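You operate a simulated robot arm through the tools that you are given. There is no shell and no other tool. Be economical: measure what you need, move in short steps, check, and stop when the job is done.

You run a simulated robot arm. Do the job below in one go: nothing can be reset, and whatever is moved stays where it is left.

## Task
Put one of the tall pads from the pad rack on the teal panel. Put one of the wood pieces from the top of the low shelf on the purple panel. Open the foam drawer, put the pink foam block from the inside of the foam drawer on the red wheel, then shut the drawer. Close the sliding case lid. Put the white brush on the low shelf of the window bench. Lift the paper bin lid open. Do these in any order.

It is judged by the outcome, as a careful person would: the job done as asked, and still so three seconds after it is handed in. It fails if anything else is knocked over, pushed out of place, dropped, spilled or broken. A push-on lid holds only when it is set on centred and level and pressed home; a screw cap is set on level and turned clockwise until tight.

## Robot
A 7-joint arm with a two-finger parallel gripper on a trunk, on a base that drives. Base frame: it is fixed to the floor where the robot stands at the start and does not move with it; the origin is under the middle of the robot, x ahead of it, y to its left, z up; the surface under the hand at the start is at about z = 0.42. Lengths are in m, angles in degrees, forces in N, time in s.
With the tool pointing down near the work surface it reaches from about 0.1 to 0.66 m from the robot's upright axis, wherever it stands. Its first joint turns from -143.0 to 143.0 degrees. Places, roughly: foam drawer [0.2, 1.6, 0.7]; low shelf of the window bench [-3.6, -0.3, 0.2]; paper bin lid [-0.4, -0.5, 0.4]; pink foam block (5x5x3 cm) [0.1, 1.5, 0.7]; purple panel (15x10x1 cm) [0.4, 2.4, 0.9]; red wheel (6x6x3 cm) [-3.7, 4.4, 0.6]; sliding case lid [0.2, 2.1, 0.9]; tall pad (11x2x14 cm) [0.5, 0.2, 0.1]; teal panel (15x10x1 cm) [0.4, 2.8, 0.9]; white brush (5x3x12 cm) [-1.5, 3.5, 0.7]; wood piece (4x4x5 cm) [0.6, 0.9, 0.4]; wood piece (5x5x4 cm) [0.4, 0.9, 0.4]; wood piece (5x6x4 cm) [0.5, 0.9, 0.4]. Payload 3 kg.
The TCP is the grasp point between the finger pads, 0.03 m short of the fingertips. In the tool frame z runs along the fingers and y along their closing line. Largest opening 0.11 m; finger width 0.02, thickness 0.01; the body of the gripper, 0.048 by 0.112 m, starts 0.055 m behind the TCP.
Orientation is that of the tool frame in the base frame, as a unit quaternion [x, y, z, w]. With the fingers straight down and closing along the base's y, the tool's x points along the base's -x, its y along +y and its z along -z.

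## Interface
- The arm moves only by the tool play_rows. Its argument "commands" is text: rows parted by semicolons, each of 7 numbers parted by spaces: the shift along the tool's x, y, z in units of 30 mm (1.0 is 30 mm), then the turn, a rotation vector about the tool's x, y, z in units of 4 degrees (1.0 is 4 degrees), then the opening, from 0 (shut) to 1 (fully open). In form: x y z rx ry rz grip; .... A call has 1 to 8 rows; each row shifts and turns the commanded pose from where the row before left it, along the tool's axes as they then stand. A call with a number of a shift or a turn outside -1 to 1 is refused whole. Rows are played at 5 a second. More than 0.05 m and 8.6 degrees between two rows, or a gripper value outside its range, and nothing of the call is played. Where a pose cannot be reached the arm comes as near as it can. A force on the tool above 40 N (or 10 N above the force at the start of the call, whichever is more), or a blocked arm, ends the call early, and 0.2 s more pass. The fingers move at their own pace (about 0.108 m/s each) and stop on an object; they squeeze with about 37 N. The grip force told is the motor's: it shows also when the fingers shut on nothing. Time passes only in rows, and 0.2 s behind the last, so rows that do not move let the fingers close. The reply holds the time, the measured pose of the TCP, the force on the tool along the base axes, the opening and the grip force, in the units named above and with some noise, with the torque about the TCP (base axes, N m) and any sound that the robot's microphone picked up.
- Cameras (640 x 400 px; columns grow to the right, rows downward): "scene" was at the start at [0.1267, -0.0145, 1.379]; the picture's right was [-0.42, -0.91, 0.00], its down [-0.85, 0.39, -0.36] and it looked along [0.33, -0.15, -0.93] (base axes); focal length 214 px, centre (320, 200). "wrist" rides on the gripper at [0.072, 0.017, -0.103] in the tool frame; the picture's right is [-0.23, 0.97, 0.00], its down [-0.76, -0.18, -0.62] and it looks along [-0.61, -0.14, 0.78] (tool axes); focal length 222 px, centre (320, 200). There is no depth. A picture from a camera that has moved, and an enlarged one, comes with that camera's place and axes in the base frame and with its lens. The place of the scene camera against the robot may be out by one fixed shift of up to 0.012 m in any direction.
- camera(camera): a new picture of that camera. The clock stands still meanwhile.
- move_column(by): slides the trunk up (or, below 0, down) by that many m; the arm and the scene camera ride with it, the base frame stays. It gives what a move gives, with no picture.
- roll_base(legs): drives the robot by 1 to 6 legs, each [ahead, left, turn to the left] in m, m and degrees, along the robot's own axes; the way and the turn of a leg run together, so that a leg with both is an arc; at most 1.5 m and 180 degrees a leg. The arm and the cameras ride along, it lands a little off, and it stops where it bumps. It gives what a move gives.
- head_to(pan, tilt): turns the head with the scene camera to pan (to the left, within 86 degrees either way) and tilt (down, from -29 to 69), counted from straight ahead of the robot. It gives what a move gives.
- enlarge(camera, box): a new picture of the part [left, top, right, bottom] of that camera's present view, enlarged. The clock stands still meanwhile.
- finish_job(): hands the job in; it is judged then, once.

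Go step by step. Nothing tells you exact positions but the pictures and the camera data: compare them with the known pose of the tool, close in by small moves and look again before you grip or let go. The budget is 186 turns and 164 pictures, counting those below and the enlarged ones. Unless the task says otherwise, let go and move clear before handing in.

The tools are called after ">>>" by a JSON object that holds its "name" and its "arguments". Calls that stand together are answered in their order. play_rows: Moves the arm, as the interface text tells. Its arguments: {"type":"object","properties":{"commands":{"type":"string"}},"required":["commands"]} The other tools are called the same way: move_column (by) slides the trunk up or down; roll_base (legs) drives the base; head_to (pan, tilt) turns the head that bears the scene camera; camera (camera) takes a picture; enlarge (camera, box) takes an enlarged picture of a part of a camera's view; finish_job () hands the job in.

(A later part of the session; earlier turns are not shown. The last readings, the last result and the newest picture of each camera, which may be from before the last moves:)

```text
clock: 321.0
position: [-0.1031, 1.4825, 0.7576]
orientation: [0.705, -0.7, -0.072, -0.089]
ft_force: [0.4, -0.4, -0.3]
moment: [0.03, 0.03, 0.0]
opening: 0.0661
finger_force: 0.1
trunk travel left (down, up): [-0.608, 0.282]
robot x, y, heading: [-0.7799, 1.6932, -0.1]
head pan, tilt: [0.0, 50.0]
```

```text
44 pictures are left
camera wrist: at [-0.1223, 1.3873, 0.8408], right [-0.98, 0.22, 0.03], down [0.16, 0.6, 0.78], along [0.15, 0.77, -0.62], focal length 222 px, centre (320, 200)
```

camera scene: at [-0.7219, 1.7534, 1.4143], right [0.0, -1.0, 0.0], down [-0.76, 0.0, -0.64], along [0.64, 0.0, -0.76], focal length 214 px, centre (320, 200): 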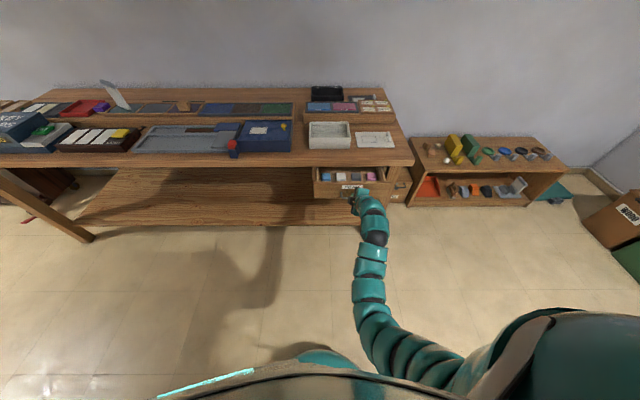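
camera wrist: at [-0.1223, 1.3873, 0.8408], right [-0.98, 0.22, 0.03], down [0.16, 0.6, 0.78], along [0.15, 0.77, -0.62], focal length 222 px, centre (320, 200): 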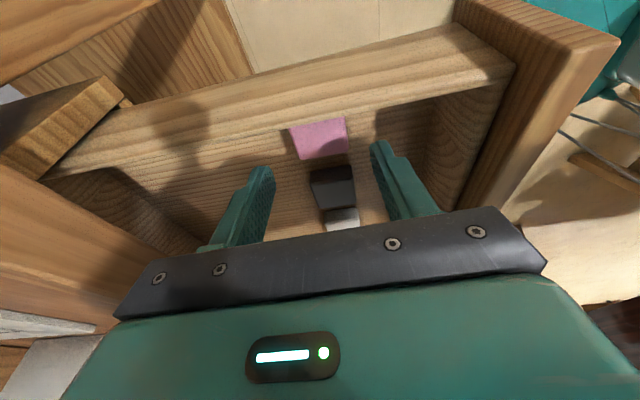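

>>> {"name": "play_rows", "arguments": {"commands": "0.15 0 0.6 0 0 0 0.6;0.15 0 0.6 0 0 0 0.6;0.15 0 0.6 0 0 0 0.6;0.05 0 0.2 0 0 0 0.6;0 0 0 0 0 0 0.6"}}

>>> {"name": "camera", "arguments": {"camera": "wrist"}}

```text
clock: 322.0
position: [-0.0984, 1.4815, 0.7059]
orientation: [0.706, -0.698, -0.067, -0.095]
ft_force: [1.5, -1.4, 30.4]
moment: [-0.1, 1.13, -0.06]
opening: 0.0648
finger_force: 0.0
trunk travel left (down, up): [-0.608, 0.282]
robot x, y, heading: [-0.7849, 1.6924, 0.0]
head pan, tilt: [0.0, 50.0]
stopped in row 4: the force on the tool passed its limit at 48 N (the readings are from after the stop); the commanded pose is now the measured one
```

```text
43 pictures are left
camera wrist: at [-0.1177, 1.3872, 0.7901], right [-0.98, 0.22, 0.01], down [0.14, 0.6, 0.79], along [0.16, 0.77, -0.62], focal length 222 px, centre (320, 200)
```

wrist: 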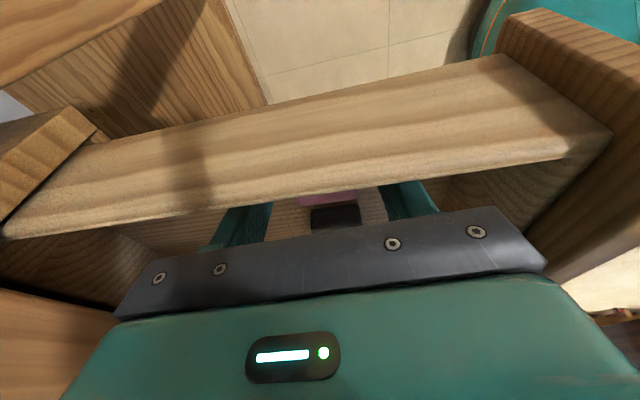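

The fingertips are on the drawer floor, straddling the block. I relieve a little and close.

>>> {"name": "play_rows", "arguments": {"commands": "-0.02 0 -0.08 0 0 0 0.6;0 0 0 0 0 0 0;0 0 0 0 0 0 0;0 0 0 0 0 0 0"}}

>>> {"name": "move_column", "arguments": {"by": 0.2}}

>>> {"name": "camera", "arguments": {"camera": "wrist"}}

```text
clock: 323.0
position: [-0.101, 1.4799, 0.7062]
orientation: [0.706, -0.698, -0.068, -0.093]
ft_force: [-1.6, 3.0, 17.4]
moment: [0.05, 0.44, -0.04]
opening: 0.0407
finger_force: 37.0
trunk travel left (down, up): [-0.608, 0.282]
robot x, y, heading: [-0.7806, 1.6958, -0.0]
head pan, tilt: [0.0, 50.0]
```

```text
clock: 325.1
position: [-0.0992, 1.4808, 0.9042]
orientation: [0.705, -0.699, -0.069, -0.091]
ft_force: [0.7, -0.5, 0.0]
moment: [0.01, 0.01, 0.03]
opening: 0.0404
finger_force: 37.7
trunk travel left (down, up): [-0.808, 0.082]
robot x, y, heading: [-0.7794, 1.6967, 0.2]
head pan, tilt: [0.0, 50.0]
```

```text
42 pictures are left
camera wrist: at [-0.1181, 1.3862, 0.9886], right [-0.98, 0.22, 0.02], down [0.15, 0.6, 0.78], along [0.16, 0.77, -0.62], focal length 222 px, centre (320, 200)
```

wrist: 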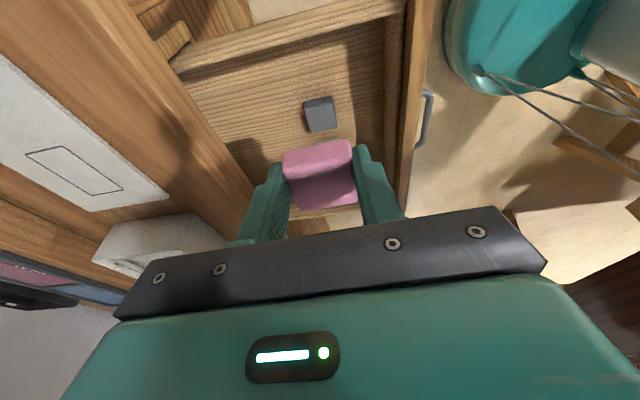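

Pink foam in hand. I can shut the drawer now with the fingertips while holding it: back off, pitch the fingers forward, and lower beside the handle.

>>> {"name": "roll_base", "arguments": {"legs": [[-0.26, 0, 0]]}}

>>> {"name": "play_rows", "arguments": {"commands": "0 0 0 1 0 0 0;0 0 0 1 0 0 0;0 0 0 1 0 0 0;0 0 0 1 0 0 0;0 0 0 1 0 0 0;0 0 0 1 0 0 0;0 0 0 1 0 0 0;0 0 0 1 0 0 0"}}

>>> {"name": "play_rows", "arguments": {"commands": "0 0 0 1 0 0 0;0 0 0 1 0 0 0;0 0 0 1 0 0 0;0 0 0 1 0 0 0;0 0 0 0 0 0 0"}}

>>> {"name": "move_column", "arguments": {"by": -0.2}}

>>> {"name": "camera", "arguments": {"camera": "wrist"}}

>>> {"name": "camera", "arguments": {"camera": "scene"}}

```text
clock: 327.0
position: [-0.362, 1.4812, 0.9065]
orientation: [0.706, -0.699, -0.069, -0.093]
ft_force: [0.3, 1.4, 0.7]
moment: [0.0, -0.02, 0.0]
opening: 0.0404
finger_force: 37.0
trunk travel left (down, up): [-0.808, 0.082]
robot x, y, heading: [-1.0426, 1.6968, 0.2]
head pan, tilt: [0.0, 50.0]
```

```text
clock: 328.8
position: [-0.3606, 1.4822, 0.905]
orientation: [-0.654, 0.69, -0.126, 0.284]
ft_force: [0.2, 0.1, 0.1]
moment: [0.02, -0.01, -0.03]
opening: 0.0402
finger_force: 37.5
trunk travel left (down, up): [-0.808, 0.082]
robot x, y, heading: [-1.0456, 1.6954, -0.0]
head pan, tilt: [0.0, 50.0]
```

```text
clock: 330.0
position: [-0.3616, 1.4813, 0.9043]
orientation: [-0.607, 0.666, -0.221, 0.372]
ft_force: [-0.5, 0.9, -0.7]
moment: [0.01, 0.03, 0.02]
opening: 0.0403
finger_force: 37.5
trunk travel left (down, up): [-0.808, 0.082]
robot x, y, heading: [-1.0409, 1.6933, 0.3]
head pan, tilt: [0.0, 50.0]
```

```text
clock: 332.2
position: [-0.3622, 1.4812, 0.705]
orientation: [-0.608, 0.666, -0.221, 0.371]
ft_force: [0.0, 0.0, 0.1]
moment: [0.01, -0.01, 0.01]
opening: 0.0404
finger_force: 36.9
trunk travel left (down, up): [-0.608, 0.282]
robot x, y, heading: [-1.042, 1.6982, 0.6]
head pan, tilt: [0.0, 50.0]
```

```text
41 pictures are left
camera wrist: at [-0.4497, 1.3974, 0.7407], right [-0.63, 0.38, -0.68], down [-0.37, 0.61, 0.69], along [0.68, 0.69, -0.25], focal length 222 px, centre (320, 200)
```

wrist: 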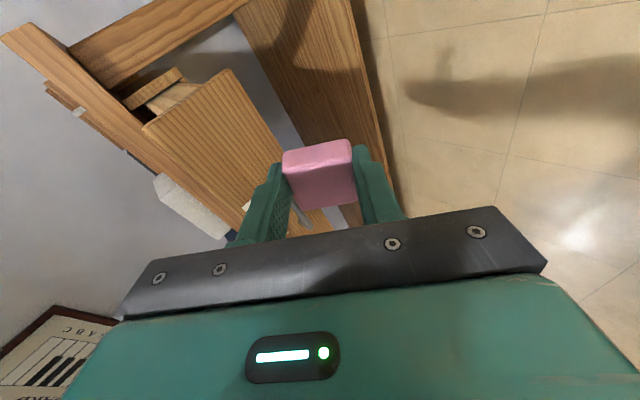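

```text
40 pictures are left
camera scene: at [-0.8919, 1.704, 1.4839], right [0.0, -1.0, 0.0], down [-0.77, 0.0, -0.64], along [0.64, 0.0, -0.77], focal length 214 px, centre (320, 200)
```

scene: 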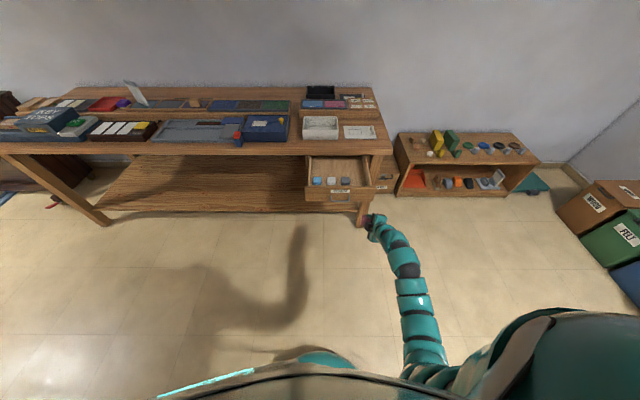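

Clear of the handle. I push the drawer shut with the base.

>>> {"name": "roll_base", "arguments": {"legs": [[0.1, 0, -0.4], [0.16, 0, 0]]}}

>>> {"name": "camera", "arguments": {"camera": "scene"}}

```text
clock: 334.4
position: [-0.1009, 1.4759, 0.7051]
orientation: [-0.606, 0.668, -0.222, 0.371]
ft_force: [0.8, -0.5, -0.2]
moment: [-0.02, 0.01, 0.02]
opening: 0.0404
finger_force: 36.5
trunk travel left (down, up): [-0.608, 0.282]
robot x, y, heading: [-0.7815, 1.6966, -0.2]
head pan, tilt: [0.0, 50.0]
```

```text
39 pictures are left
camera scene: at [-0.6291, 1.7024, 1.4837], right [0.0, -1.0, 0.0], down [-0.77, 0.0, -0.64], along [0.64, 0.0, -0.77], focal length 214 px, centre (320, 200)
```

scene: 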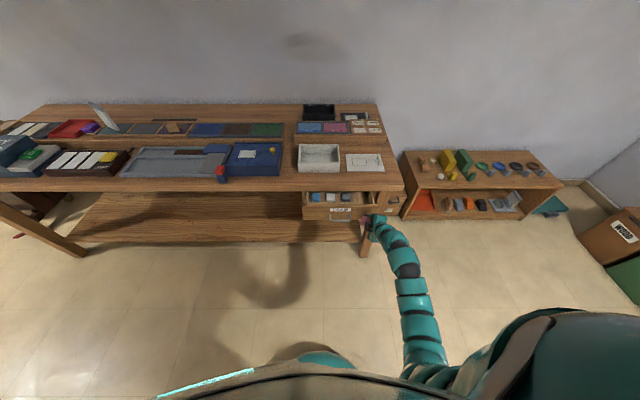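

It closes smoothly. I keep pushing in small legs until it stops.

>>> {"name": "roll_base", "arguments": {"legs": [[0.07, 0, 0]]}}

>>> {"name": "roll_base", "arguments": {"legs": [[0.04, 0, 0]]}}

>>> {"name": "enlarge", "arguments": {"camera": "scene", "box": [280, 150, 440, 270]}}

```text
clock: 335.4
position: [-0.0292, 1.4775, 0.7054]
orientation: [-0.606, 0.668, -0.222, 0.37]
ft_force: [0.1, 0.1, -0.7]
moment: [0.01, 0.02, 0.02]
opening: 0.0401
finger_force: 37.1
trunk travel left (down, up): [-0.608, 0.282]
robot x, y, heading: [-0.7126, 1.6951, -0.2]
head pan, tilt: [0.0, 50.0]
```

```text
clock: 336.3
position: [-0.011, 1.4771, 0.7067]
orientation: [-0.606, 0.668, -0.22, 0.372]
ft_force: [-27.5, 0.9, 15.5]
moment: [0.0, -0.67, 0.06]
opening: 0.0399
finger_force: 36.8
trunk travel left (down, up): [-0.608, 0.282]
robot x, y, heading: [-0.689, 1.6937, -0.3]
head pan, tilt: [0.0, 50.0]
stopped in leg 1: the force on the tool passed its limit at 220 N (the readings are from after the stop); the commanded pose is now the measured one
```

```text
3.33 times, centred on (360, 210) of scene
camera zoom: at [-0.539, 1.7025, 1.4843], right [-0.01, -1.0, 0.0], down [-0.76, 0.0, -0.65], along [0.65, 0.0, -0.76], focal length 715 px, centre (187, 167)
```

zoom: 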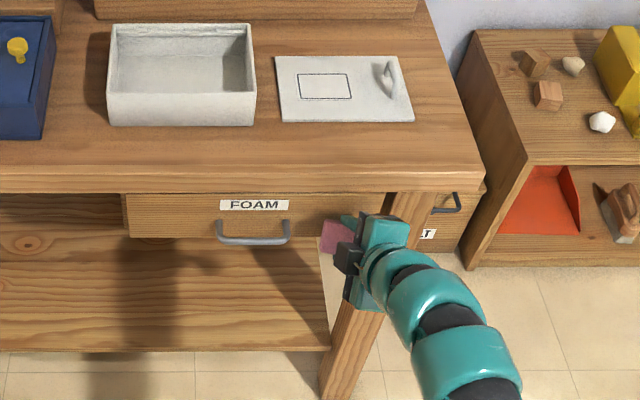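

The drawer is fully shut and the foam still held. I back off, turn right to face −x, and look for the way to the red wheel.

>>> {"name": "roll_base", "arguments": {"legs": [[-0.25, -0.4, 0], [0, 0, -175]]}}

>>> {"name": "move_column", "arguments": {"by": 0.15}}

>>> {"name": "head_to", "arguments": {"pan": -15, "tilt": 20}}

>>> {"name": "camera", "arguments": {"camera": "scene"}}

```text
clock: 346.2
position: [-1.6376, 1.45, 0.7032]
orientation: [0.639, 0.639, -0.38, -0.201]
ft_force: [0.0, -1.0, 0.0]
moment: [0.02, -0.01, 0.01]
opening: 0.0405
finger_force: 37.2
trunk travel left (down, up): [-0.608, 0.282]
robot x, y, heading: [-0.9407, 1.2988, -174.4]
head pan, tilt: [0.0, 50.0]
```

```text
clock: 347.9
position: [-1.6388, 1.4508, 0.8529]
orientation: [0.638, 0.639, -0.38, -0.201]
ft_force: [0.2, 0.6, -0.9]
moment: [0.0, -0.04, 0.02]
opening: 0.0404
finger_force: 37.1
trunk travel left (down, up): [-0.758, 0.132]
robot x, y, heading: [-0.9412, 1.2952, -174.6]
head pan, tilt: [0.0, 50.0]
```

```text
clock: 348.9
position: [-1.6387, 1.4505, 0.8533]
orientation: [0.639, 0.638, -0.38, -0.202]
ft_force: [0.1, 0.0, 0.1]
moment: [0.02, -0.01, -0.01]
opening: 0.0407
finger_force: 37.2
trunk travel left (down, up): [-0.758, 0.132]
robot x, y, heading: [-0.9449, 1.2995, -174.8]
head pan, tilt: [-15.0, 20.0]
```

```text
37 pictures are left
camera scene: at [-1.1172, 1.3166, 1.6793], right [0.17, 0.99, 0.0], down [0.34, -0.06, -0.94], along [-0.93, 0.16, -0.34], focal length 214 px, centre (320, 200)
```

scene: 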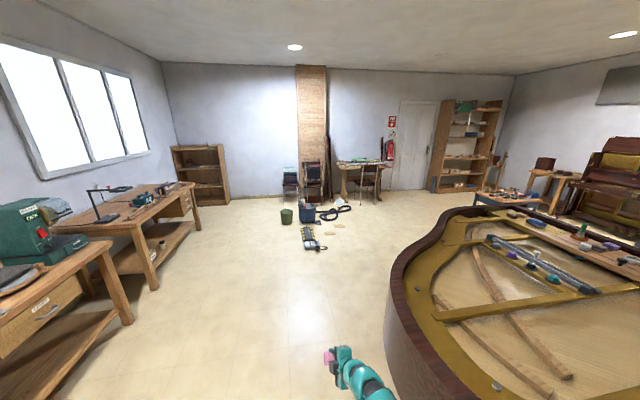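

I see a low table near (−3.7, 4.4) to the right behind the grand piano. I drive around the piano: along −x, turn right, then along +y.

>>> {"name": "roll_base", "arguments": {"legs": [[1.2, 0, -5], [1.0, 0, 0], [0, 0, -90], [0, 0.5, 0], [1.4, 0, 0], [0.4, 0, 0]]}}

>>> {"name": "head_to", "arguments": {"pan": 0, "tilt": 30}}

>>> {"name": "camera", "arguments": {"camera": "scene"}}

```text
clock: 367.1
position: [-3.448, 1.9386, 0.8534]
orientation: [0.902, -0.032, -0.112, -0.415]
ft_force: [-0.6, -0.5, 0.5]
moment: [-0.02, 0.01, -0.02]
opening: 0.0404
finger_force: 37.0
trunk travel left (down, up): [-0.758, 0.132]
robot x, y, heading: [-3.6506, 1.2582, 91.3]
head pan, tilt: [-15.0, 20.0]
stopped in leg 5: the robot was blocked; the commanded pose is now the measured one
```

```text
clock: 367.8
position: [-3.4481, 1.9397, 0.8548]
orientation: [0.902, -0.032, -0.112, -0.416]
ft_force: [-0.4, 0.6, -0.1]
moment: [-0.01, 0.01, -0.01]
opening: 0.0403
finger_force: 36.8
trunk travel left (down, up): [-0.758, 0.132]
robot x, y, heading: [-3.6481, 1.2549, 91.2]
head pan, tilt: [0.0, 30.0]
```

```text
36 pictures are left
camera scene: at [-3.656, 1.4351, 1.6634], right [1.0, 0.02, 0.0], down [0.01, -0.5, -0.87], along [-0.02, 0.87, -0.5], focal length 214 px, centre (320, 200)
```

scene: 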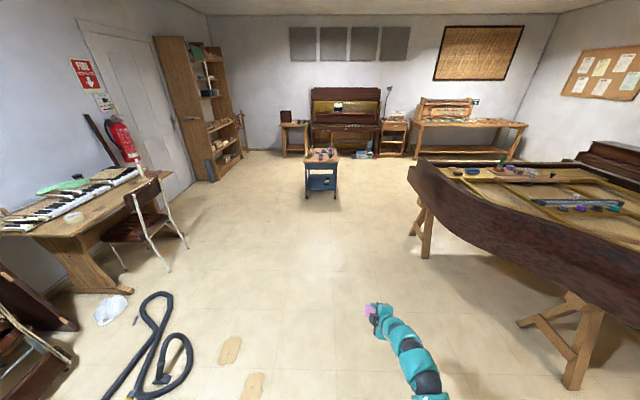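

Something at the front left on the floor (the vacuum gear) stopped the base. I move right, away from it, then go on ahead.

>>> {"name": "roll_base", "arguments": {"legs": [[-0.03, -0.05, 0], [0, -0.4, -1.2], [1.3, 0, 0], [0.3, 0.4, 0]]}}

>>> {"name": "head_to", "arguments": {"pan": 0, "tilt": 40}}

>>> {"name": "camera", "arguments": {"camera": "scene"}}

```text
clock: 379.5
position: [-3.4144, 3.5141, 0.8534]
orientation: [0.902, -0.037, -0.11, -0.416]
ft_force: [0.3, -0.1, 0.2]
moment: [-0.02, -0.01, 0.0]
opening: 0.0404
finger_force: 37.2
trunk travel left (down, up): [-0.758, 0.132]
robot x, y, heading: [-3.6207, 2.8309, 90.4]
head pan, tilt: [0.0, 30.0]
```

```text
clock: 380.2
position: [-3.4139, 3.5138, 0.8526]
orientation: [0.902, -0.038, -0.109, -0.416]
ft_force: [-0.1, 0.4, 0.1]
moment: [0.01, -0.01, 0.01]
opening: 0.0404
finger_force: 37.8
trunk travel left (down, up): [-0.758, 0.132]
robot x, y, heading: [-3.6213, 2.8312, 90.4]
head pan, tilt: [0.0, 40.0]
```

```text
35 pictures are left
camera scene: at [-3.6274, 3.0061, 1.648], right [1.0, 0.01, 0.0], down [0.01, -0.64, -0.77], along [-0.01, 0.77, -0.64], focal length 214 px, centre (320, 200)
```

scene: 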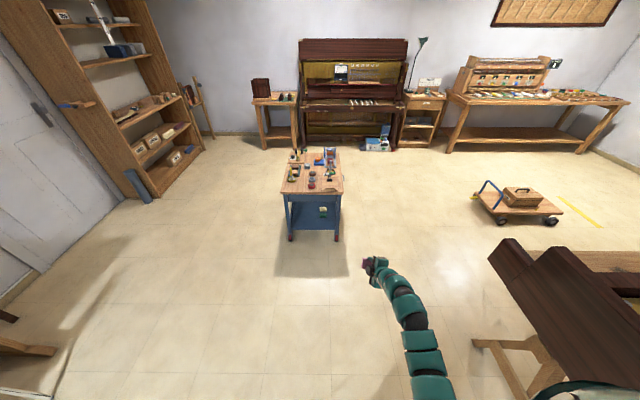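

>>> {"name": "roll_base", "arguments": {"legs": [[0.55, 0, 0]]}}

>>> {"name": "enlarge", "arguments": {"camera": "scene", "box": [240, 120, 400, 260]}}

```text
clock: 383.4
position: [-3.4136, 4.0657, 0.8537]
orientation: [0.902, -0.039, -0.108, -0.416]
ft_force: [-0.2, 0.1, 0.0]
moment: [-0.02, 0.01, 0.02]
opening: 0.04
finger_force: 36.7
trunk travel left (down, up): [-0.758, 0.132]
robot x, y, heading: [-3.6266, 3.3844, 90.2]
head pan, tilt: [0.0, 40.0]
```

```text
2.86 times, centred on (320, 190) of scene
camera zoom: at [-3.63, 3.5601, 1.6479], right [1.0, 0.0, 0.0], down [0.0, -0.64, -0.77], along [0.0, 0.77, -0.64], focal length 613 px, centre (320, 229)
```

zoom: 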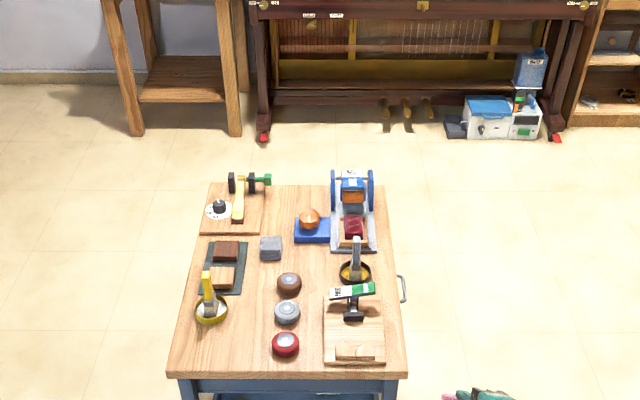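

The red wheel is the front disc at ≈(−3.69, 4.415). I bring the tool back to its pick attitude (foam flat), then line up over the wheel.

>>> {"name": "play_rows", "arguments": {"commands": "0 0 0 -1 0 0 0;0 0 0 -1 0 0 0;0 0 0 -1 0 0 0;0 0 0 -1 0 0 0;0 0 0 -1 0 0 0;0 0 0 -1 0 0 0;0 0 0 -1 0 0 0;0 0 0 -1 0 0 0"}}

>>> {"name": "play_rows", "arguments": {"commands": "0 0 0 -1 0 0 0;0 0 0 -1 0 0 0;0 0 0 -1 0 0 0;0 0 0 -1 0 0 0;0 0 0 0 0 0 0"}}

>>> {"name": "roll_base", "arguments": {"legs": [[0, 0.276, 0], [0.27, 0, 0]]}}

>>> {"name": "camera", "arguments": {"camera": "wrist"}}

>>> {"name": "enlarge", "arguments": {"camera": "scene", "box": [260, 170, 420, 310]}}

```text
clock: 385.2
position: [-3.4139, 4.0653, 0.8538]
orientation: [0.982, -0.008, -0.114, -0.151]
ft_force: [-1.0, -0.2, 0.2]
moment: [0.03, 0.02, 0.02]
opening: 0.0403
finger_force: 37.1
trunk travel left (down, up): [-0.758, 0.132]
robot x, y, heading: [-3.6241, 3.3848, 90.2]
head pan, tilt: [0.0, 40.0]
```

```text
clock: 386.4
position: [-3.4128, 4.0649, 0.8537]
orientation: [0.993, 0.008, -0.115, -0.014]
ft_force: [0.7, -0.7, 0.3]
moment: [0.01, 0.0, -0.03]
opening: 0.0402
finger_force: 37.0
trunk travel left (down, up): [-0.758, 0.132]
robot x, y, heading: [-3.6256, 3.3821, 89.9]
head pan, tilt: [0.0, 40.0]
```

```text
clock: 389.9
position: [-3.6856, 4.3322, 0.8519]
orientation: [0.993, 0.005, -0.114, -0.013]
ft_force: [-0.9, 0.9, -0.1]
moment: [-0.01, -0.02, 0.02]
opening: 0.0403
finger_force: 36.8
trunk travel left (down, up): [-0.758, 0.132]
robot x, y, heading: [-3.9005, 3.654, 90.3]
head pan, tilt: [0.0, 40.0]
```

```text
33 pictures are left
camera wrist: at [-3.591, 4.3144, 0.9365], right [-0.21, -0.98, 0.02], down [-0.6, 0.15, 0.79], along [-0.77, 0.15, -0.62], focal length 222 px, centre (320, 200)
```

wrist: 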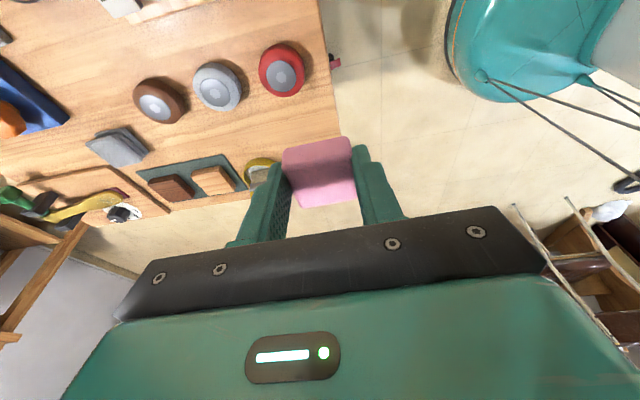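

```text
2.86 times, centred on (340, 240) of scene
camera zoom: at [-3.9043, 3.8279, 1.6478], right [1.0, 0.0, 0.0], down [0.0, -0.64, -0.77], along [0.0, 0.77, -0.64], focal length 613 px, centre (263, 86)
```

zoom: 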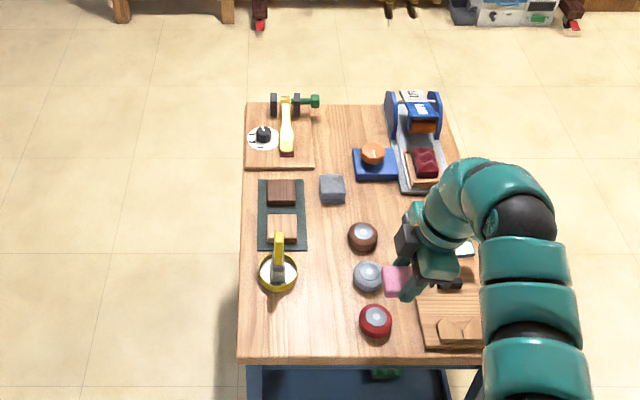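

Wrist view puts the red wheel at ≈(−3.702, 4.38, 0.627). I move over it and lower partway to verify.

>>> {"name": "roll_base", "arguments": {"legs": [[0.055, 0.015, -0.3]]}}

>>> {"name": "move_column", "arguments": {"by": -0.1}}

>>> {"name": "camera", "arguments": {"camera": "wrist"}}

>>> {"name": "enlarge", "arguments": {"camera": "scene", "box": [290, 190, 410, 290]}}

```text
clock: 390.8
position: [-3.6976, 4.3875, 0.8525]
orientation: [0.993, 0.002, -0.115, -0.014]
ft_force: [0.3, -0.1, -0.6]
moment: [-0.04, 0.03, -0.02]
opening: 0.0404
finger_force: 37.2
trunk travel left (down, up): [-0.758, 0.132]
robot x, y, heading: [-3.915, 3.7113, 89.7]
head pan, tilt: [0.0, 40.0]
```

```text
clock: 392.1
position: [-3.6979, 4.3868, 0.754]
orientation: [0.993, 0.003, -0.115, -0.014]
ft_force: [-0.5, 0.6, 0.5]
moment: [0.0, -0.01, 0.01]
opening: 0.0402
finger_force: 36.9
trunk travel left (down, up): [-0.658, 0.232]
robot x, y, heading: [-3.9126, 3.7092, 89.6]
head pan, tilt: [0.0, 40.0]
```

```text
31 pictures are left
camera wrist: at [-3.6026, 4.368, 0.8372], right [-0.22, -0.98, 0.02], down [-0.6, 0.15, 0.79], along [-0.77, 0.16, -0.62], focal length 222 px, centre (320, 200)
```

wrist: 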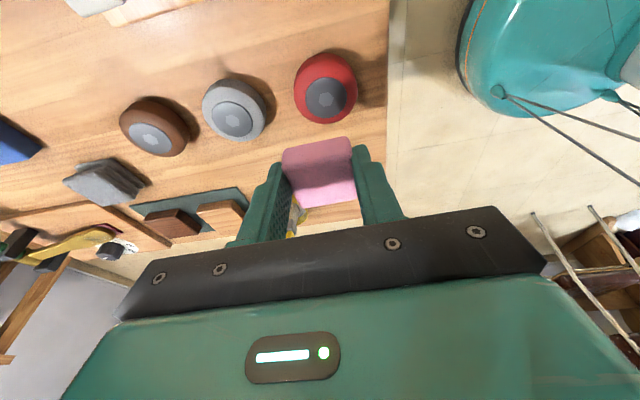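

```text
4.00 times, centred on (350, 240) of scene
camera zoom: at [-3.9184, 3.8824, 1.548], right [1.0, 0.0, 0.0], down [0.0, -0.64, -0.77], along [0.0, 0.77, -0.64], focal length 858 px, centre (200, 40)
```

zoom: 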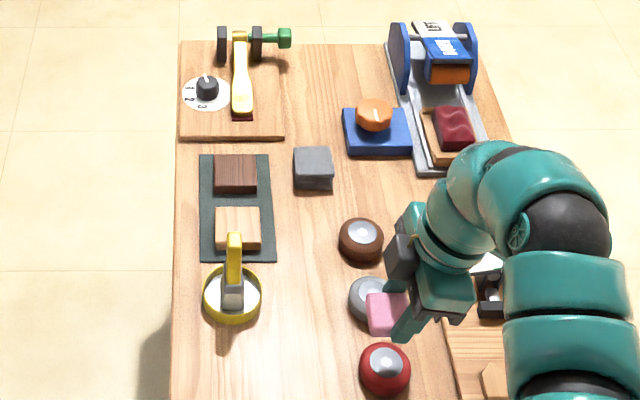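

Consistent: wheel centre (−3.701, 4.383), top ≈0.632. I lower to just above it.

>>> {"name": "play_rows", "arguments": {"commands": "0.2 0.13 0.75 0 0 0 0;0.2 0 0.75 0 0 0 0;0.17 0 0.75 0 0 0 0;0 0 0 0 0 0 0"}}

>>> {"name": "play_rows", "arguments": {"commands": "0.06 0 0.2 0 0 0 0;0 0 0 0 0 0 0"}}

>>> {"name": "camera", "arguments": {"camera": "wrist"}}

```text
clock: 393.1
position: [-3.695, 4.3839, 0.683]
orientation: [0.993, 0.003, -0.115, -0.014]
ft_force: [-0.8, -0.3, 0.6]
moment: [0.01, 0.03, -0.01]
opening: 0.0403
finger_force: 37.2
trunk travel left (down, up): [-0.658, 0.232]
robot x, y, heading: [-3.9183, 3.7075, 89.8]
head pan, tilt: [0.0, 40.0]
```

```text
clock: 393.7
position: [-3.6958, 4.385, 0.6798]
orientation: [0.993, 0.003, -0.114, -0.017]
ft_force: [0.7, 0.2, 21.1]
moment: [-0.05, 0.08, -0.02]
opening: 0.0402
finger_force: 36.8
trunk travel left (down, up): [-0.658, 0.232]
robot x, y, heading: [-3.9137, 3.7067, 89.5]
head pan, tilt: [0.0, 40.0]
```

```text
29 pictures are left
camera wrist: at [-3.6012, 4.365, 0.7634], right [-0.22, -0.98, 0.02], down [-0.6, 0.15, 0.79], along [-0.77, 0.16, -0.62], focal length 222 px, centre (320, 200)
```

wrist: 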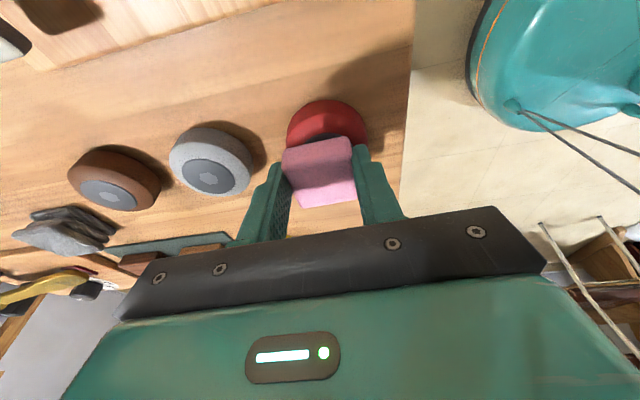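

Contact with the wheel. The foam sits about 1 cm towards −x; I lift slightly, shift, and set down again, then release.

>>> {"name": "play_rows", "arguments": {"commands": "-0.05 0 -0.25 0 0 0 0;0.3 0 -0.07 0 0 0 0;0.04 0 0.2 0 0 0 0;0 0 0 0 0 0 0"}}

>>> {"name": "play_rows", "arguments": {"commands": "0.02 0 0.1 0 0 0 0;0 0 0 0 0 0 0"}}

>>> {"name": "enlarge", "arguments": {"camera": "scene", "box": [310, 220, 390, 300]}}

```text
clock: 394.7
position: [-3.687, 4.3847, 0.68]
orientation: [0.993, 0.003, -0.115, -0.016]
ft_force: [2.4, -1.4, 17.8]
moment: [-0.14, 0.22, 0.03]
opening: 0.04
finger_force: 36.9
trunk travel left (down, up): [-0.658, 0.232]
robot x, y, heading: [-3.9144, 3.7082, 89.7]
head pan, tilt: [0.0, 40.0]
```

```text
clock: 395.3
position: [-3.6874, 4.3855, 0.6802]
orientation: [0.993, 0.003, -0.115, -0.018]
ft_force: [0.3, 4.5, 33.5]
moment: [-0.02, 0.43, -0.06]
opening: 0.0406
finger_force: 37.4
trunk travel left (down, up): [-0.658, 0.232]
robot x, y, heading: [-3.9161, 3.7074, 89.7]
head pan, tilt: [0.0, 40.0]
```

```text
5.00 times, centred on (350, 260) of scene
camera zoom: at [-3.9194, 3.8792, 1.5486], right [1.0, 0.0, 0.0], down [0.0, -0.64, -0.77], along [0.0, 0.77, -0.64], focal length 1072 px, centre (170, -100)
```

zoom: 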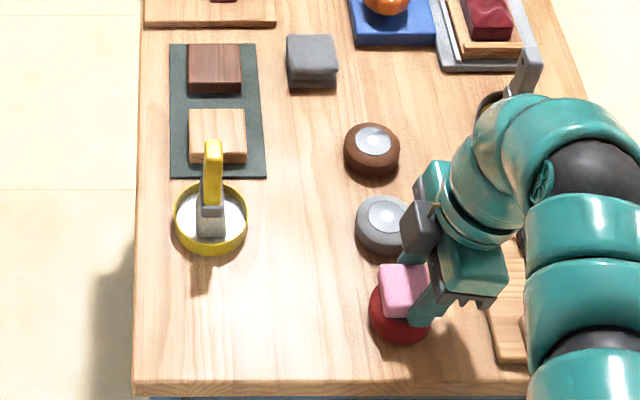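

The foam sits centred on the wheel. Release and lift away along the tool axis.

>>> {"name": "play_rows", "arguments": {"commands": "-0.02 0 -0.1 0 0 0 0;0 0 0 0 0 0 0.45;0 0 0 0 0 0 0.55;0 0 0 0 0 0 0.55"}}

>>> {"name": "play_rows", "arguments": {"commands": "-0.1 0 -0.5 0 0 0 0.55;-0.23 0 -0.95 0 0 0 0.55;-0.23 0 -0.95 0 0 0 0.55;-0.23 0 -0.95 0 0 0 0.55;0 0 0 0 0 0 0.55"}}

>>> {"name": "camera", "arguments": {"camera": "wrist"}}

```text
clock: 396.3
position: [-3.6864, 4.3858, 0.6768]
orientation: [0.993, 0.003, -0.115, -0.013]
ft_force: [0.4, -0.3, -0.1]
moment: [-0.03, -0.02, 0.0]
opening: 0.0607
finger_force: 0.0
trunk travel left (down, up): [-0.658, 0.232]
robot x, y, heading: [-3.9198, 3.7079, 89.8]
head pan, tilt: [0.0, 40.0]
```

```text
clock: 397.5
position: [-3.6874, 4.3835, 0.7807]
orientation: [0.993, 0.004, -0.115, -0.014]
ft_force: [0.2, -0.3, 0.9]
moment: [0.0, 0.01, 0.03]
opening: 0.0606
finger_force: 0.1
trunk travel left (down, up): [-0.658, 0.232]
robot x, y, heading: [-3.9161, 3.704, 89.5]
head pan, tilt: [0.0, 40.0]
```

```text
27 pictures are left
camera wrist: at [-3.5921, 4.3642, 0.8649], right [-0.22, -0.98, 0.02], down [-0.6, 0.15, 0.79], along [-0.77, 0.16, -0.62], focal length 222 px, centre (320, 200)
```

wrist: 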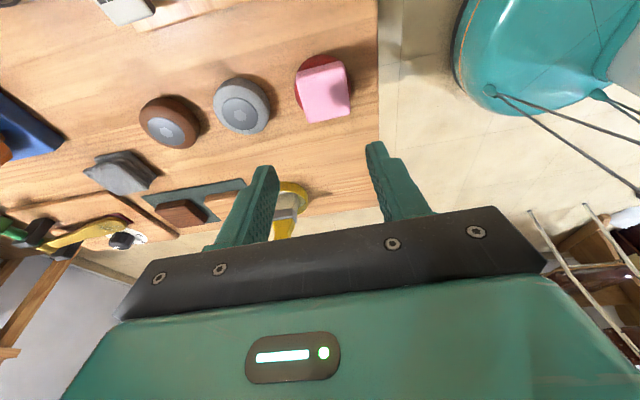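

The foam rests on the red wheel. Next the white brush at (−1.5, 3.5) in the grand piano; I'll go back round and approach it from the bench side.

>>> {"name": "move_column", "arguments": {"by": 0.23}}

>>> {"name": "roll_base", "arguments": {"legs": [[-0.5, 0, 0], [0, -0.6, 0.4], [-1.4, 0, 0], [-0.55, 0, 0], [0, 0, -90]]}}

>>> {"name": "roll_base", "arguments": {"legs": [[1.3, 0, 0], [1.2, 0, 0], [0, 0, 90], [1.3, 0, 0], [0.8, 0, 0]]}}

>>> {"name": "head_to", "arguments": {"pan": 70, "tilt": 35}}

>>> {"name": "camera", "arguments": {"camera": "scene"}}

```text
clock: 400.0
position: [-3.6876, 4.3842, 1.012]
orientation: [0.993, 0.004, -0.114, -0.015]
ft_force: [0.3, 0.4, -0.3]
moment: [-0.01, -0.03, 0.0]
opening: 0.0607
finger_force: 0.0
trunk travel left (down, up): [-0.888, 0.002]
robot x, y, heading: [-3.9152, 3.7059, 89.5]
head pan, tilt: [0.0, 40.0]
```

```text
clock: 419.1
position: [-2.6015, 1.0426, 1.0118]
orientation: [0.72, -0.684, -0.073, -0.09]
ft_force: [0.1, -0.5, 0.1]
moment: [0.0, 0.01, -0.01]
opening: 0.0609
finger_force: 0.1
trunk travel left (down, up): [-0.888, 0.002]
robot x, y, heading: [-3.2832, 1.2444, 2.4]
head pan, tilt: [0.0, 40.0]
```

```text
clock: 445.2
position: [-0.7283, 4.1371, 1.0116]
orientation: [0.993, 0.035, -0.116, -0.01]
ft_force: [0.6, -0.3, -0.8]
moment: [0.0, -0.04, -0.01]
opening: 0.0604
finger_force: 0.0
trunk travel left (down, up): [-0.888, 0.002]
robot x, y, heading: [-0.9109, 3.4487, 93.3]
head pan, tilt: [0.0, 40.0]
```

```text
clock: 446.6
position: [-0.7284, 4.1359, 1.0103]
orientation: [0.993, 0.036, -0.116, -0.01]
ft_force: [-0.8, -0.5, 1.2]
moment: [0.01, -0.02, -0.01]
opening: 0.0607
finger_force: 0.1
trunk travel left (down, up): [-0.888, 0.002]
robot x, y, heading: [-0.9117, 3.4485, 93.5]
head pan, tilt: [70.0, 35.0]
```

```text
26 pictures are left
camera scene: at [-1.0063, 3.563, 1.7856], right [0.29, 0.96, 0.0], down [0.55, -0.16, -0.82], along [-0.78, 0.23, -0.57], focal length 214 px, centre (320, 200)
```

scene: 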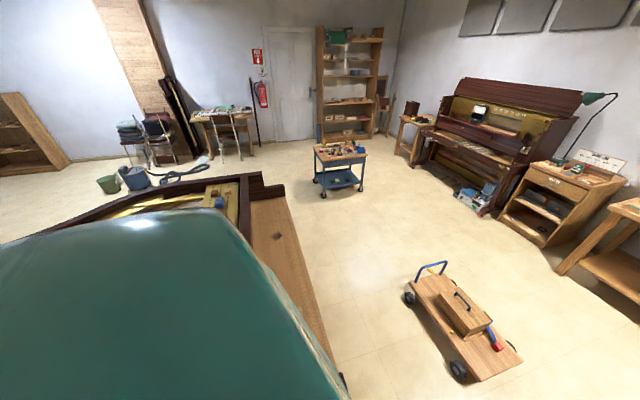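

I step away from the piano, raise the hand, and turn to face it.

>>> {"name": "play_rows", "arguments": {"commands": "-0.2 0 -0.9 0 0 0 0.6;-0.2 0 -0.9 0 0 0 0.6;-0.2 0 -0.9 0 0 0 0.6;0 0 0 0 0 0 0.6"}}

>>> {"name": "roll_base", "arguments": {"legs": [[0, -0.22, 0], [0, 0, 86.5]]}}

>>> {"name": "head_to", "arguments": {"pan": 0, "tilt": 45}}

>>> {"name": "camera", "arguments": {"camera": "scene"}}

>>> {"name": "camera", "arguments": {"camera": "wrist"}}

```text
clock: 447.6
position: [-0.7245, 4.1365, 1.0947]
orientation: [0.993, 0.035, -0.116, -0.01]
ft_force: [0.1, -0.1, 0.2]
moment: [0.01, 0.02, 0.02]
opening: 0.0661
finger_force: 0.0
trunk travel left (down, up): [-0.888, 0.002]
robot x, y, heading: [-0.9132, 3.449, 93.3]
head pan, tilt: [70.0, 35.0]
```

```text
clock: 453.1
position: [-1.3758, 3.6701, 1.0939]
orientation: [0.688, 0.716, -0.091, 0.073]
ft_force: [0.4, 0.0, 1.0]
moment: [0.02, -0.03, -0.02]
opening: 0.0659
finger_force: 0.1
trunk travel left (down, up): [-0.888, 0.002]
robot x, y, heading: [-0.6958, 3.4627, -178.7]
head pan, tilt: [70.0, 35.0]
```

```text
clock: 454.5
position: [-1.3756, 3.6697, 1.0942]
orientation: [0.689, 0.715, -0.09, 0.073]
ft_force: [0.1, 0.4, -0.3]
moment: [-0.01, 0.0, 0.01]
opening: 0.0658
finger_force: 0.1
trunk travel left (down, up): [-0.888, 0.002]
robot x, y, heading: [-0.7001, 3.4606, -178.5]
head pan, tilt: [0.0, 45.0]
```

```text
25 pictures are left
camera scene: at [-0.8598, 3.4662, 1.7707], right [-0.03, 1.0, 0.0], down [0.71, 0.02, -0.71], along [-0.71, -0.02, -0.71], focal length 214 px, centre (320, 200)
```

scene: 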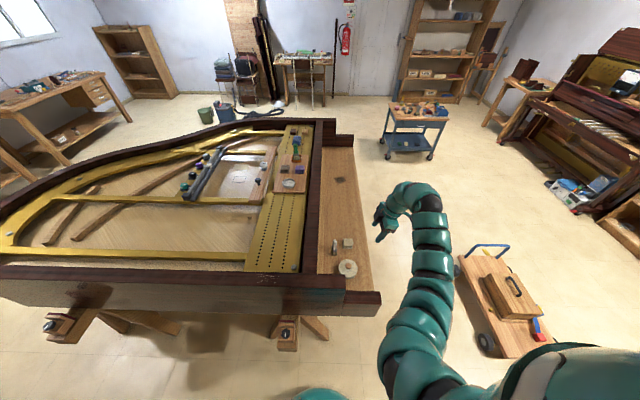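

```text
24 pictures are left
camera wrist: at [-1.3592, 3.7655, 1.1775], right [0.98, -0.19, 0.02], down [-0.13, -0.6, 0.79], along [-0.13, -0.77, -0.62], focal length 222 px, centre (320, 200)
```

wrist: 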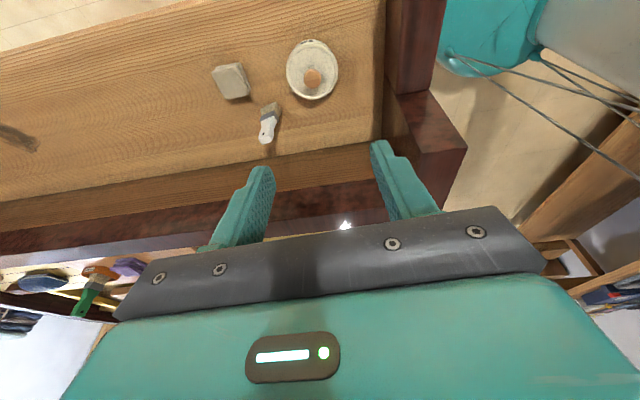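

I see the brush on the piano's key bed, beside a block and a round dish. Zoom in.

>>> {"name": "enlarge", "arguments": {"camera": "wrist", "box": [200, 40, 360, 160]}}

>>> {"name": "enlarge", "arguments": {"camera": "scene", "box": [300, 200, 400, 310]}}

```text
3.33 times, centred on (280, 100) of wrist
camera zoom: at [-1.3592, 3.7655, 1.1775], right [0.98, -0.19, 0.02], down [-0.13, -0.6, 0.79], along [-0.13, -0.77, -0.62], focal length 740 px, centre (453, 533)
```

zoom: 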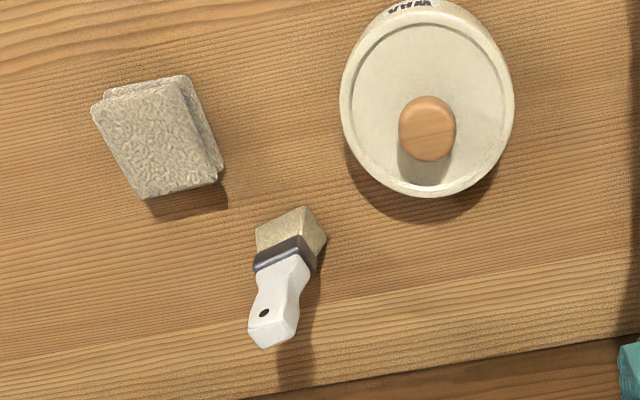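

```text
3.64 times, centred on (350, 255) of scene
camera zoom: at [-0.8598, 3.4662, 1.7707], right [-0.03, 1.0, 0.0], down [0.71, 0.02, -0.71], along [-0.71, -0.02, -0.71], focal length 780 px, centre (211, 0)
```

zoom: 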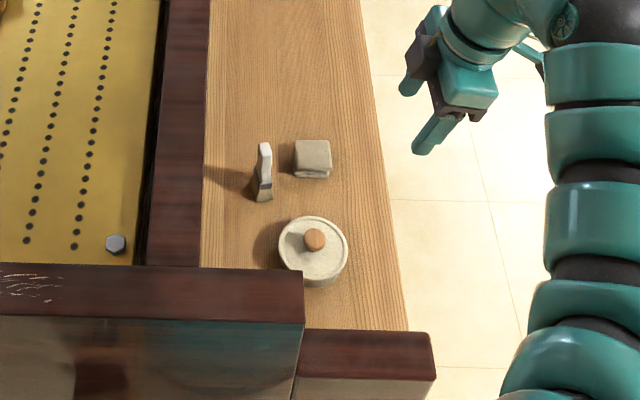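

The brush stands upright at ≈(−1.49, 3.54), z 0.73–0.85. To carry it upright and place it on the low shelf I'll grip it with the tool pitched 45° forward, so I yaw the tool back and pitch it.

>>> {"name": "play_rows", "arguments": {"commands": "0 0 0 0.21 0 1 0.5;0 0 0 0.21 0 1 0.5;0 0 0 0.21 0 1 0.5;0 0 0 0.21 0 1 0.5;0 0 0 0.21 0 1 0.5;0 0 0 0.21 0 1 0.5;0 0 0 0.21 0 1 0.5;0 0 0 0.21 0 1 0.5"}}

>>> {"name": "play_rows", "arguments": {"commands": "0 0 0 0.21 0 1 0.5;0 0 0 0.21 0 1 0.5;0 0 0 0.21 0 1 0.5;0 0 0 0.21 0 1 0.5;0 0 0 0.21 0 1 0.5;0 0 0 0.21 0 1 0.5;0 0 0 0.21 0 1 0.5;0 0 0 0.21 0 1 0.5"}}

>>> {"name": "play_rows", "arguments": {"commands": "0 0 0 0.21 0 1 0.5;0 0 0 0.21 0 1 0.5;0 0 0 0.21 0 1 0.5;0 0 0 0.21 0 1 0.5;0 0 0 0.21 0 1 0.5;0 0 0 0.21 0 1 0.5;0 0 0 0 -1 0 0.5;0 0 0 0 -1 0 0.5"}}

>>> {"name": "play_rows", "arguments": {"commands": "0 0 0 0 -1 0 0.5;0 0 0 0 -1 0 0.5;0 0 0 0 -1 0 0.5;0 0 0 0 -1 0 0.5;0 0 0 0 -1 0 0.5;0 0 0 0 -1 0 0.5;0 0 0 0 0 0 0.5"}}

>>> {"name": "camera", "arguments": {"camera": "wrist"}}

```text
clock: 456.3
position: [-1.3755, 3.6718, 1.0931]
orientation: [0.863, 0.491, -0.107, 0.056]
ft_force: [0.4, -0.5, 0.1]
moment: [0.04, -0.01, 0.0]
opening: 0.0551
finger_force: 0.0
trunk travel left (down, up): [-0.888, 0.002]
robot x, y, heading: [-0.6986, 3.4613, -178.5]
head pan, tilt: [0.0, 45.0]
```

```text
clock: 458.1
position: [-1.3757, 3.6711, 1.0945]
orientation: [0.966, 0.227, -0.117, 0.033]
ft_force: [-0.5, -0.4, -0.2]
moment: [0.0, -0.01, -0.02]
opening: 0.0552
finger_force: 0.0
trunk travel left (down, up): [-0.888, 0.002]
robot x, y, heading: [-0.6933, 3.4593, -178.4]
head pan, tilt: [0.0, 45.0]
```

```text
clock: 459.9
position: [-1.3761, 3.669, 1.0951]
orientation: [0.982, 0.015, -0.187, 0.015]
ft_force: [0.0, -0.8, 1.0]
moment: [0.01, -0.02, 0.04]
opening: 0.0551
finger_force: 0.0
trunk travel left (down, up): [-0.888, 0.002]
robot x, y, heading: [-0.6928, 3.464, -178.4]
head pan, tilt: [0.0, 45.0]
```

```text
clock: 461.5
position: [-1.3752, 3.6691, 1.094]
orientation: [0.922, 0.013, -0.387, 0.018]
ft_force: [0.1, 0.6, 0.1]
moment: [0.01, -0.02, 0.03]
opening: 0.0547
finger_force: 0.0
trunk travel left (down, up): [-0.888, 0.002]
robot x, y, heading: [-0.6934, 3.4601, -178.3]
head pan, tilt: [0.0, 45.0]
```

```text
21 pictures are left
camera wrist: at [-1.2501, 3.6585, 1.1151], right [-0.12, -0.97, 0.18], down [-0.1, 0.2, 0.98], along [-0.99, 0.1, -0.12], focal length 222 px, centre (320, 200)
```

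wrist: 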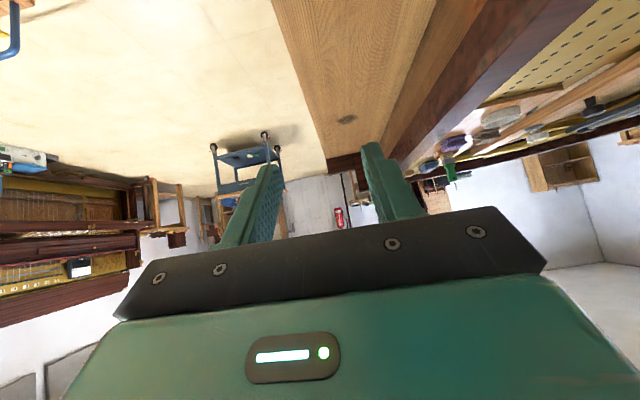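

I move to a standoff 12 cm back along the tool axis from the brush handle and check alignment.

>>> {"name": "roll_base", "arguments": {"legs": [[0.02, 0.128, -1.5]]}}

>>> {"name": "move_column", "arguments": {"by": -0.17}}

>>> {"name": "camera", "arguments": {"camera": "wrist"}}

```text
clock: 462.8
position: [-1.3887, 3.5571, 1.0929]
orientation: [0.922, 0.003, -0.387, 0.013]
ft_force: [0.4, -0.5, 0.5]
moment: [0.05, -0.01, -0.01]
opening: 0.0546
finger_force: 0.0
trunk travel left (down, up): [-0.888, 0.002]
robot x, y, heading: [-0.7107, 3.3329, -180.0]
head pan, tilt: [0.0, 45.0]
```

```text
clock: 464.3
position: [-1.3891, 3.5597, 0.9432]
orientation: [0.92, 0.003, -0.391, 0.013]
ft_force: [5.8, 4.4, 12.9]
moment: [-0.16, -1.54, 0.54]
opening: 0.055
finger_force: 0.0
trunk travel left (down, up): [-0.734, 0.156]
robot x, y, heading: [-0.7104, 3.3323, -179.9]
head pan, tilt: [0.0, 45.0]
stopped: the force on the tool passed its limit at 57 N (the readings are from after the stop); the commanded pose is now the measured one
```

```text
20 pictures are left
camera wrist: at [-1.2634, 3.5448, 0.964], right [-0.14, -0.97, 0.18], down [-0.08, 0.2, 0.98], along [-0.99, 0.12, -0.11], focal length 222 px, centre (320, 200)
```

wrist: 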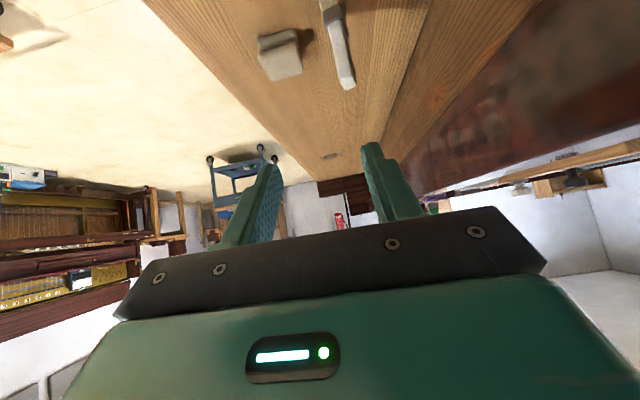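

The wrist touched the piano rim, and better triangulation puts the brush at ≈(−1.53, 3.515), z 0.67–0.79. I raise, move further over the rim, then lower to a new standoff.

>>> {"name": "move_column", "arguments": {"by": 0.1}}

>>> {"name": "roll_base", "arguments": {"legs": [[0.058, 0.043, 0]]}}

>>> {"name": "move_column", "arguments": {"by": -0.17}}

>>> {"name": "camera", "arguments": {"camera": "wrist"}}

```text
clock: 465.7
position: [-1.39, 3.5583, 1.0427]
orientation: [0.921, 0.004, -0.389, 0.014]
ft_force: [0.6, -0.3, -0.4]
moment: [0.01, 0.05, 0.03]
opening: 0.0549
finger_force: 0.2
trunk travel left (down, up): [-0.834, 0.056]
robot x, y, heading: [-0.7123, 3.3354, -179.5]
head pan, tilt: [0.0, 45.0]
```

```text
clock: 466.7
position: [-1.4482, 3.516, 1.0433]
orientation: [0.921, 0.003, -0.39, 0.012]
ft_force: [-0.1, -0.1, -0.9]
moment: [0.02, 0.02, -0.01]
opening: 0.0552
finger_force: 0.1
trunk travel left (down, up): [-0.834, 0.056]
robot x, y, heading: [-0.7715, 3.2911, -179.6]
head pan, tilt: [0.0, 45.0]
```

```text
clock: 468.6
position: [-1.4473, 3.5163, 0.8736]
orientation: [0.92, 0.004, -0.391, 0.012]
ft_force: [0.6, -0.4, -0.3]
moment: [0.01, 0.03, 0.0]
opening: 0.0553
finger_force: 0.0
trunk travel left (down, up): [-0.664, 0.226]
robot x, y, heading: [-0.7681, 3.2939, -179.8]
head pan, tilt: [0.0, 45.0]
```

```text
19 pictures are left
camera wrist: at [-1.3213, 3.5017, 0.8937], right [-0.14, -0.97, 0.18], down [-0.08, 0.2, 0.98], along [-0.99, 0.12, -0.11], focal length 222 px, centre (320, 200)
```

wrist: 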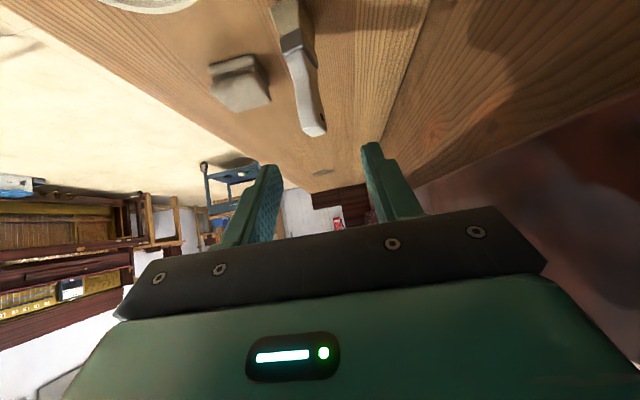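

Handle centred laterally (y≈3.52). I advance along the fingers around the handle.

>>> {"name": "play_rows", "arguments": {"commands": "0.14 0 0.8 0 0 0 0.5;0.14 0 0.8 0 0 0 0.5;0.14 0 0.8 0 0 0 0.5;0.14 0 0.8 0 0 0 0.5;0.14 0 0.7 0 0 0 0.5;0 0 0 0 0 0 0.5"}}

>>> {"name": "camera", "arguments": {"camera": "wrist"}}

>>> {"name": "enlarge", "arguments": {"camera": "scene", "box": [280, 180, 420, 310]}}

```text
clock: 470.1
position: [-1.6226, 3.5374, 0.9135]
orientation: [0.849, -0.019, -0.528, 0.018]
ft_force: [3.0, -1.0, 3.5]
moment: [0.05, -0.18, -0.07]
opening: 0.055
finger_force: 0.1
trunk travel left (down, up): [-0.664, 0.226]
robot x, y, heading: [-0.765, 3.3342, 174.3]
head pan, tilt: [0.0, 45.0]
stopped in row 6: the arm was blocked; the commanded pose is now the measured one
```

```text
18 pictures are left
camera wrist: at [-1.4966, 3.5168, 0.8944], right [-0.11, -0.96, 0.25], down [0.23, 0.22, 0.95], along [-0.97, 0.16, 0.19], focal length 222 px, centre (320, 200)
```

wrist: 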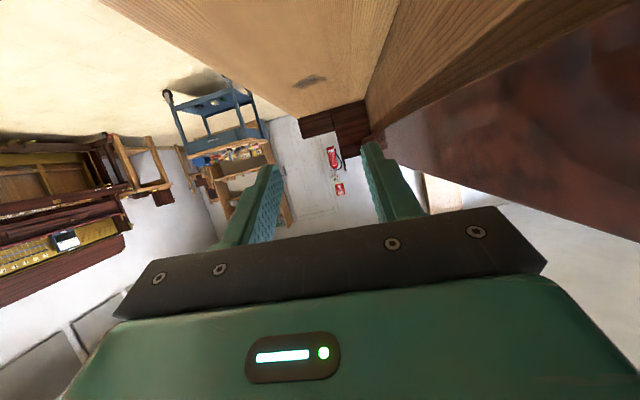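

```text
3.08 times, centred on (350, 245) of scene
camera zoom: at [-0.8192, 3.345, 1.5605], right [0.1, 0.99, 0.0], down [0.65, -0.07, -0.76], along [-0.75, 0.08, -0.65], focal length 660 px, centre (228, 62)
```

zoom: 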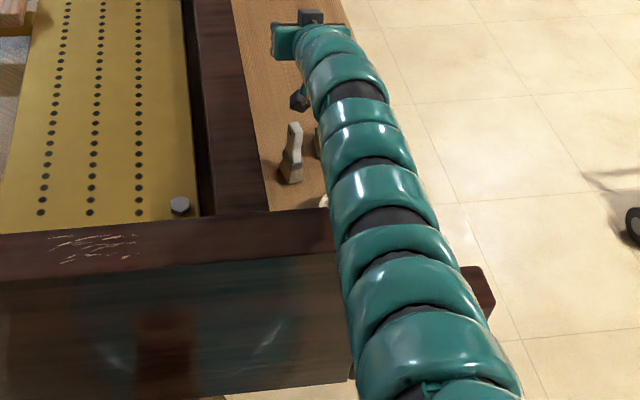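

The arm leaned on the piano rim and got blocked; the brush still stands. The key bed is open on its +y side, so I lift off, retreat, and go to approach from there (facing about −135°).

>>> {"name": "move_column", "arguments": {"by": 0.2}}

>>> {"name": "roll_base", "arguments": {"legs": [[-0.22, 0, 0]]}}

>>> {"name": "camera", "arguments": {"camera": "scene"}}

```text
clock: 470.4
position: [-1.657, 3.5878, 0.7499]
orientation: [0.921, -0.022, -0.389, 0.007]
ft_force: [0.4, 3.5, 0.7]
moment: [-0.19, -0.04, 0.24]
opening: 0.0548
finger_force: 0.0
trunk travel left (down, up): [-0.672, 0.218]
robot x, y, heading: [-0.7718, 3.3409, 173.9]
head pan, tilt: [0.0, 45.0]
stopped: the arm was blocked; the commanded pose is now the measured one
```

```text
clock: 472.1
position: [-1.4561, 3.5873, 0.8497]
orientation: [0.892, -0.032, -0.452, 0.003]
ft_force: [0.0, 0.5, -0.4]
moment: [-0.01, 0.0, 0.0]
opening: 0.0551
finger_force: 0.0
trunk travel left (down, up): [-0.672, 0.218]
robot x, y, heading: [-0.5702, 3.3218, 173.7]
head pan, tilt: [0.0, 45.0]
stopped in leg 1: the robot was blocked; the commanded pose is now the measured one
```

```text
16 pictures are left
camera scene: at [-0.7356, 3.3532, 1.5541], right [0.11, 0.99, 0.0], down [0.7, -0.08, -0.71], along [-0.7, 0.08, -0.71], focal length 214 px, centre (320, 200)
```

scene: 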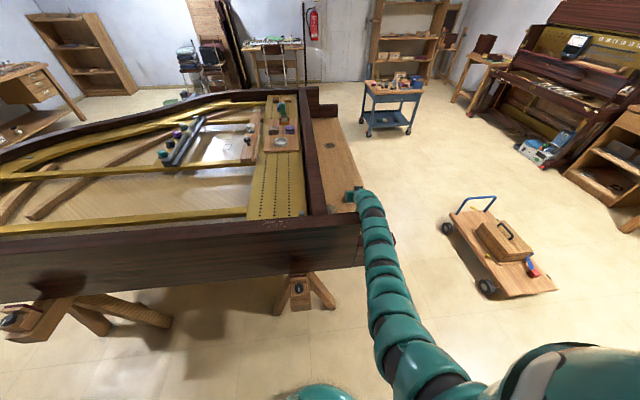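

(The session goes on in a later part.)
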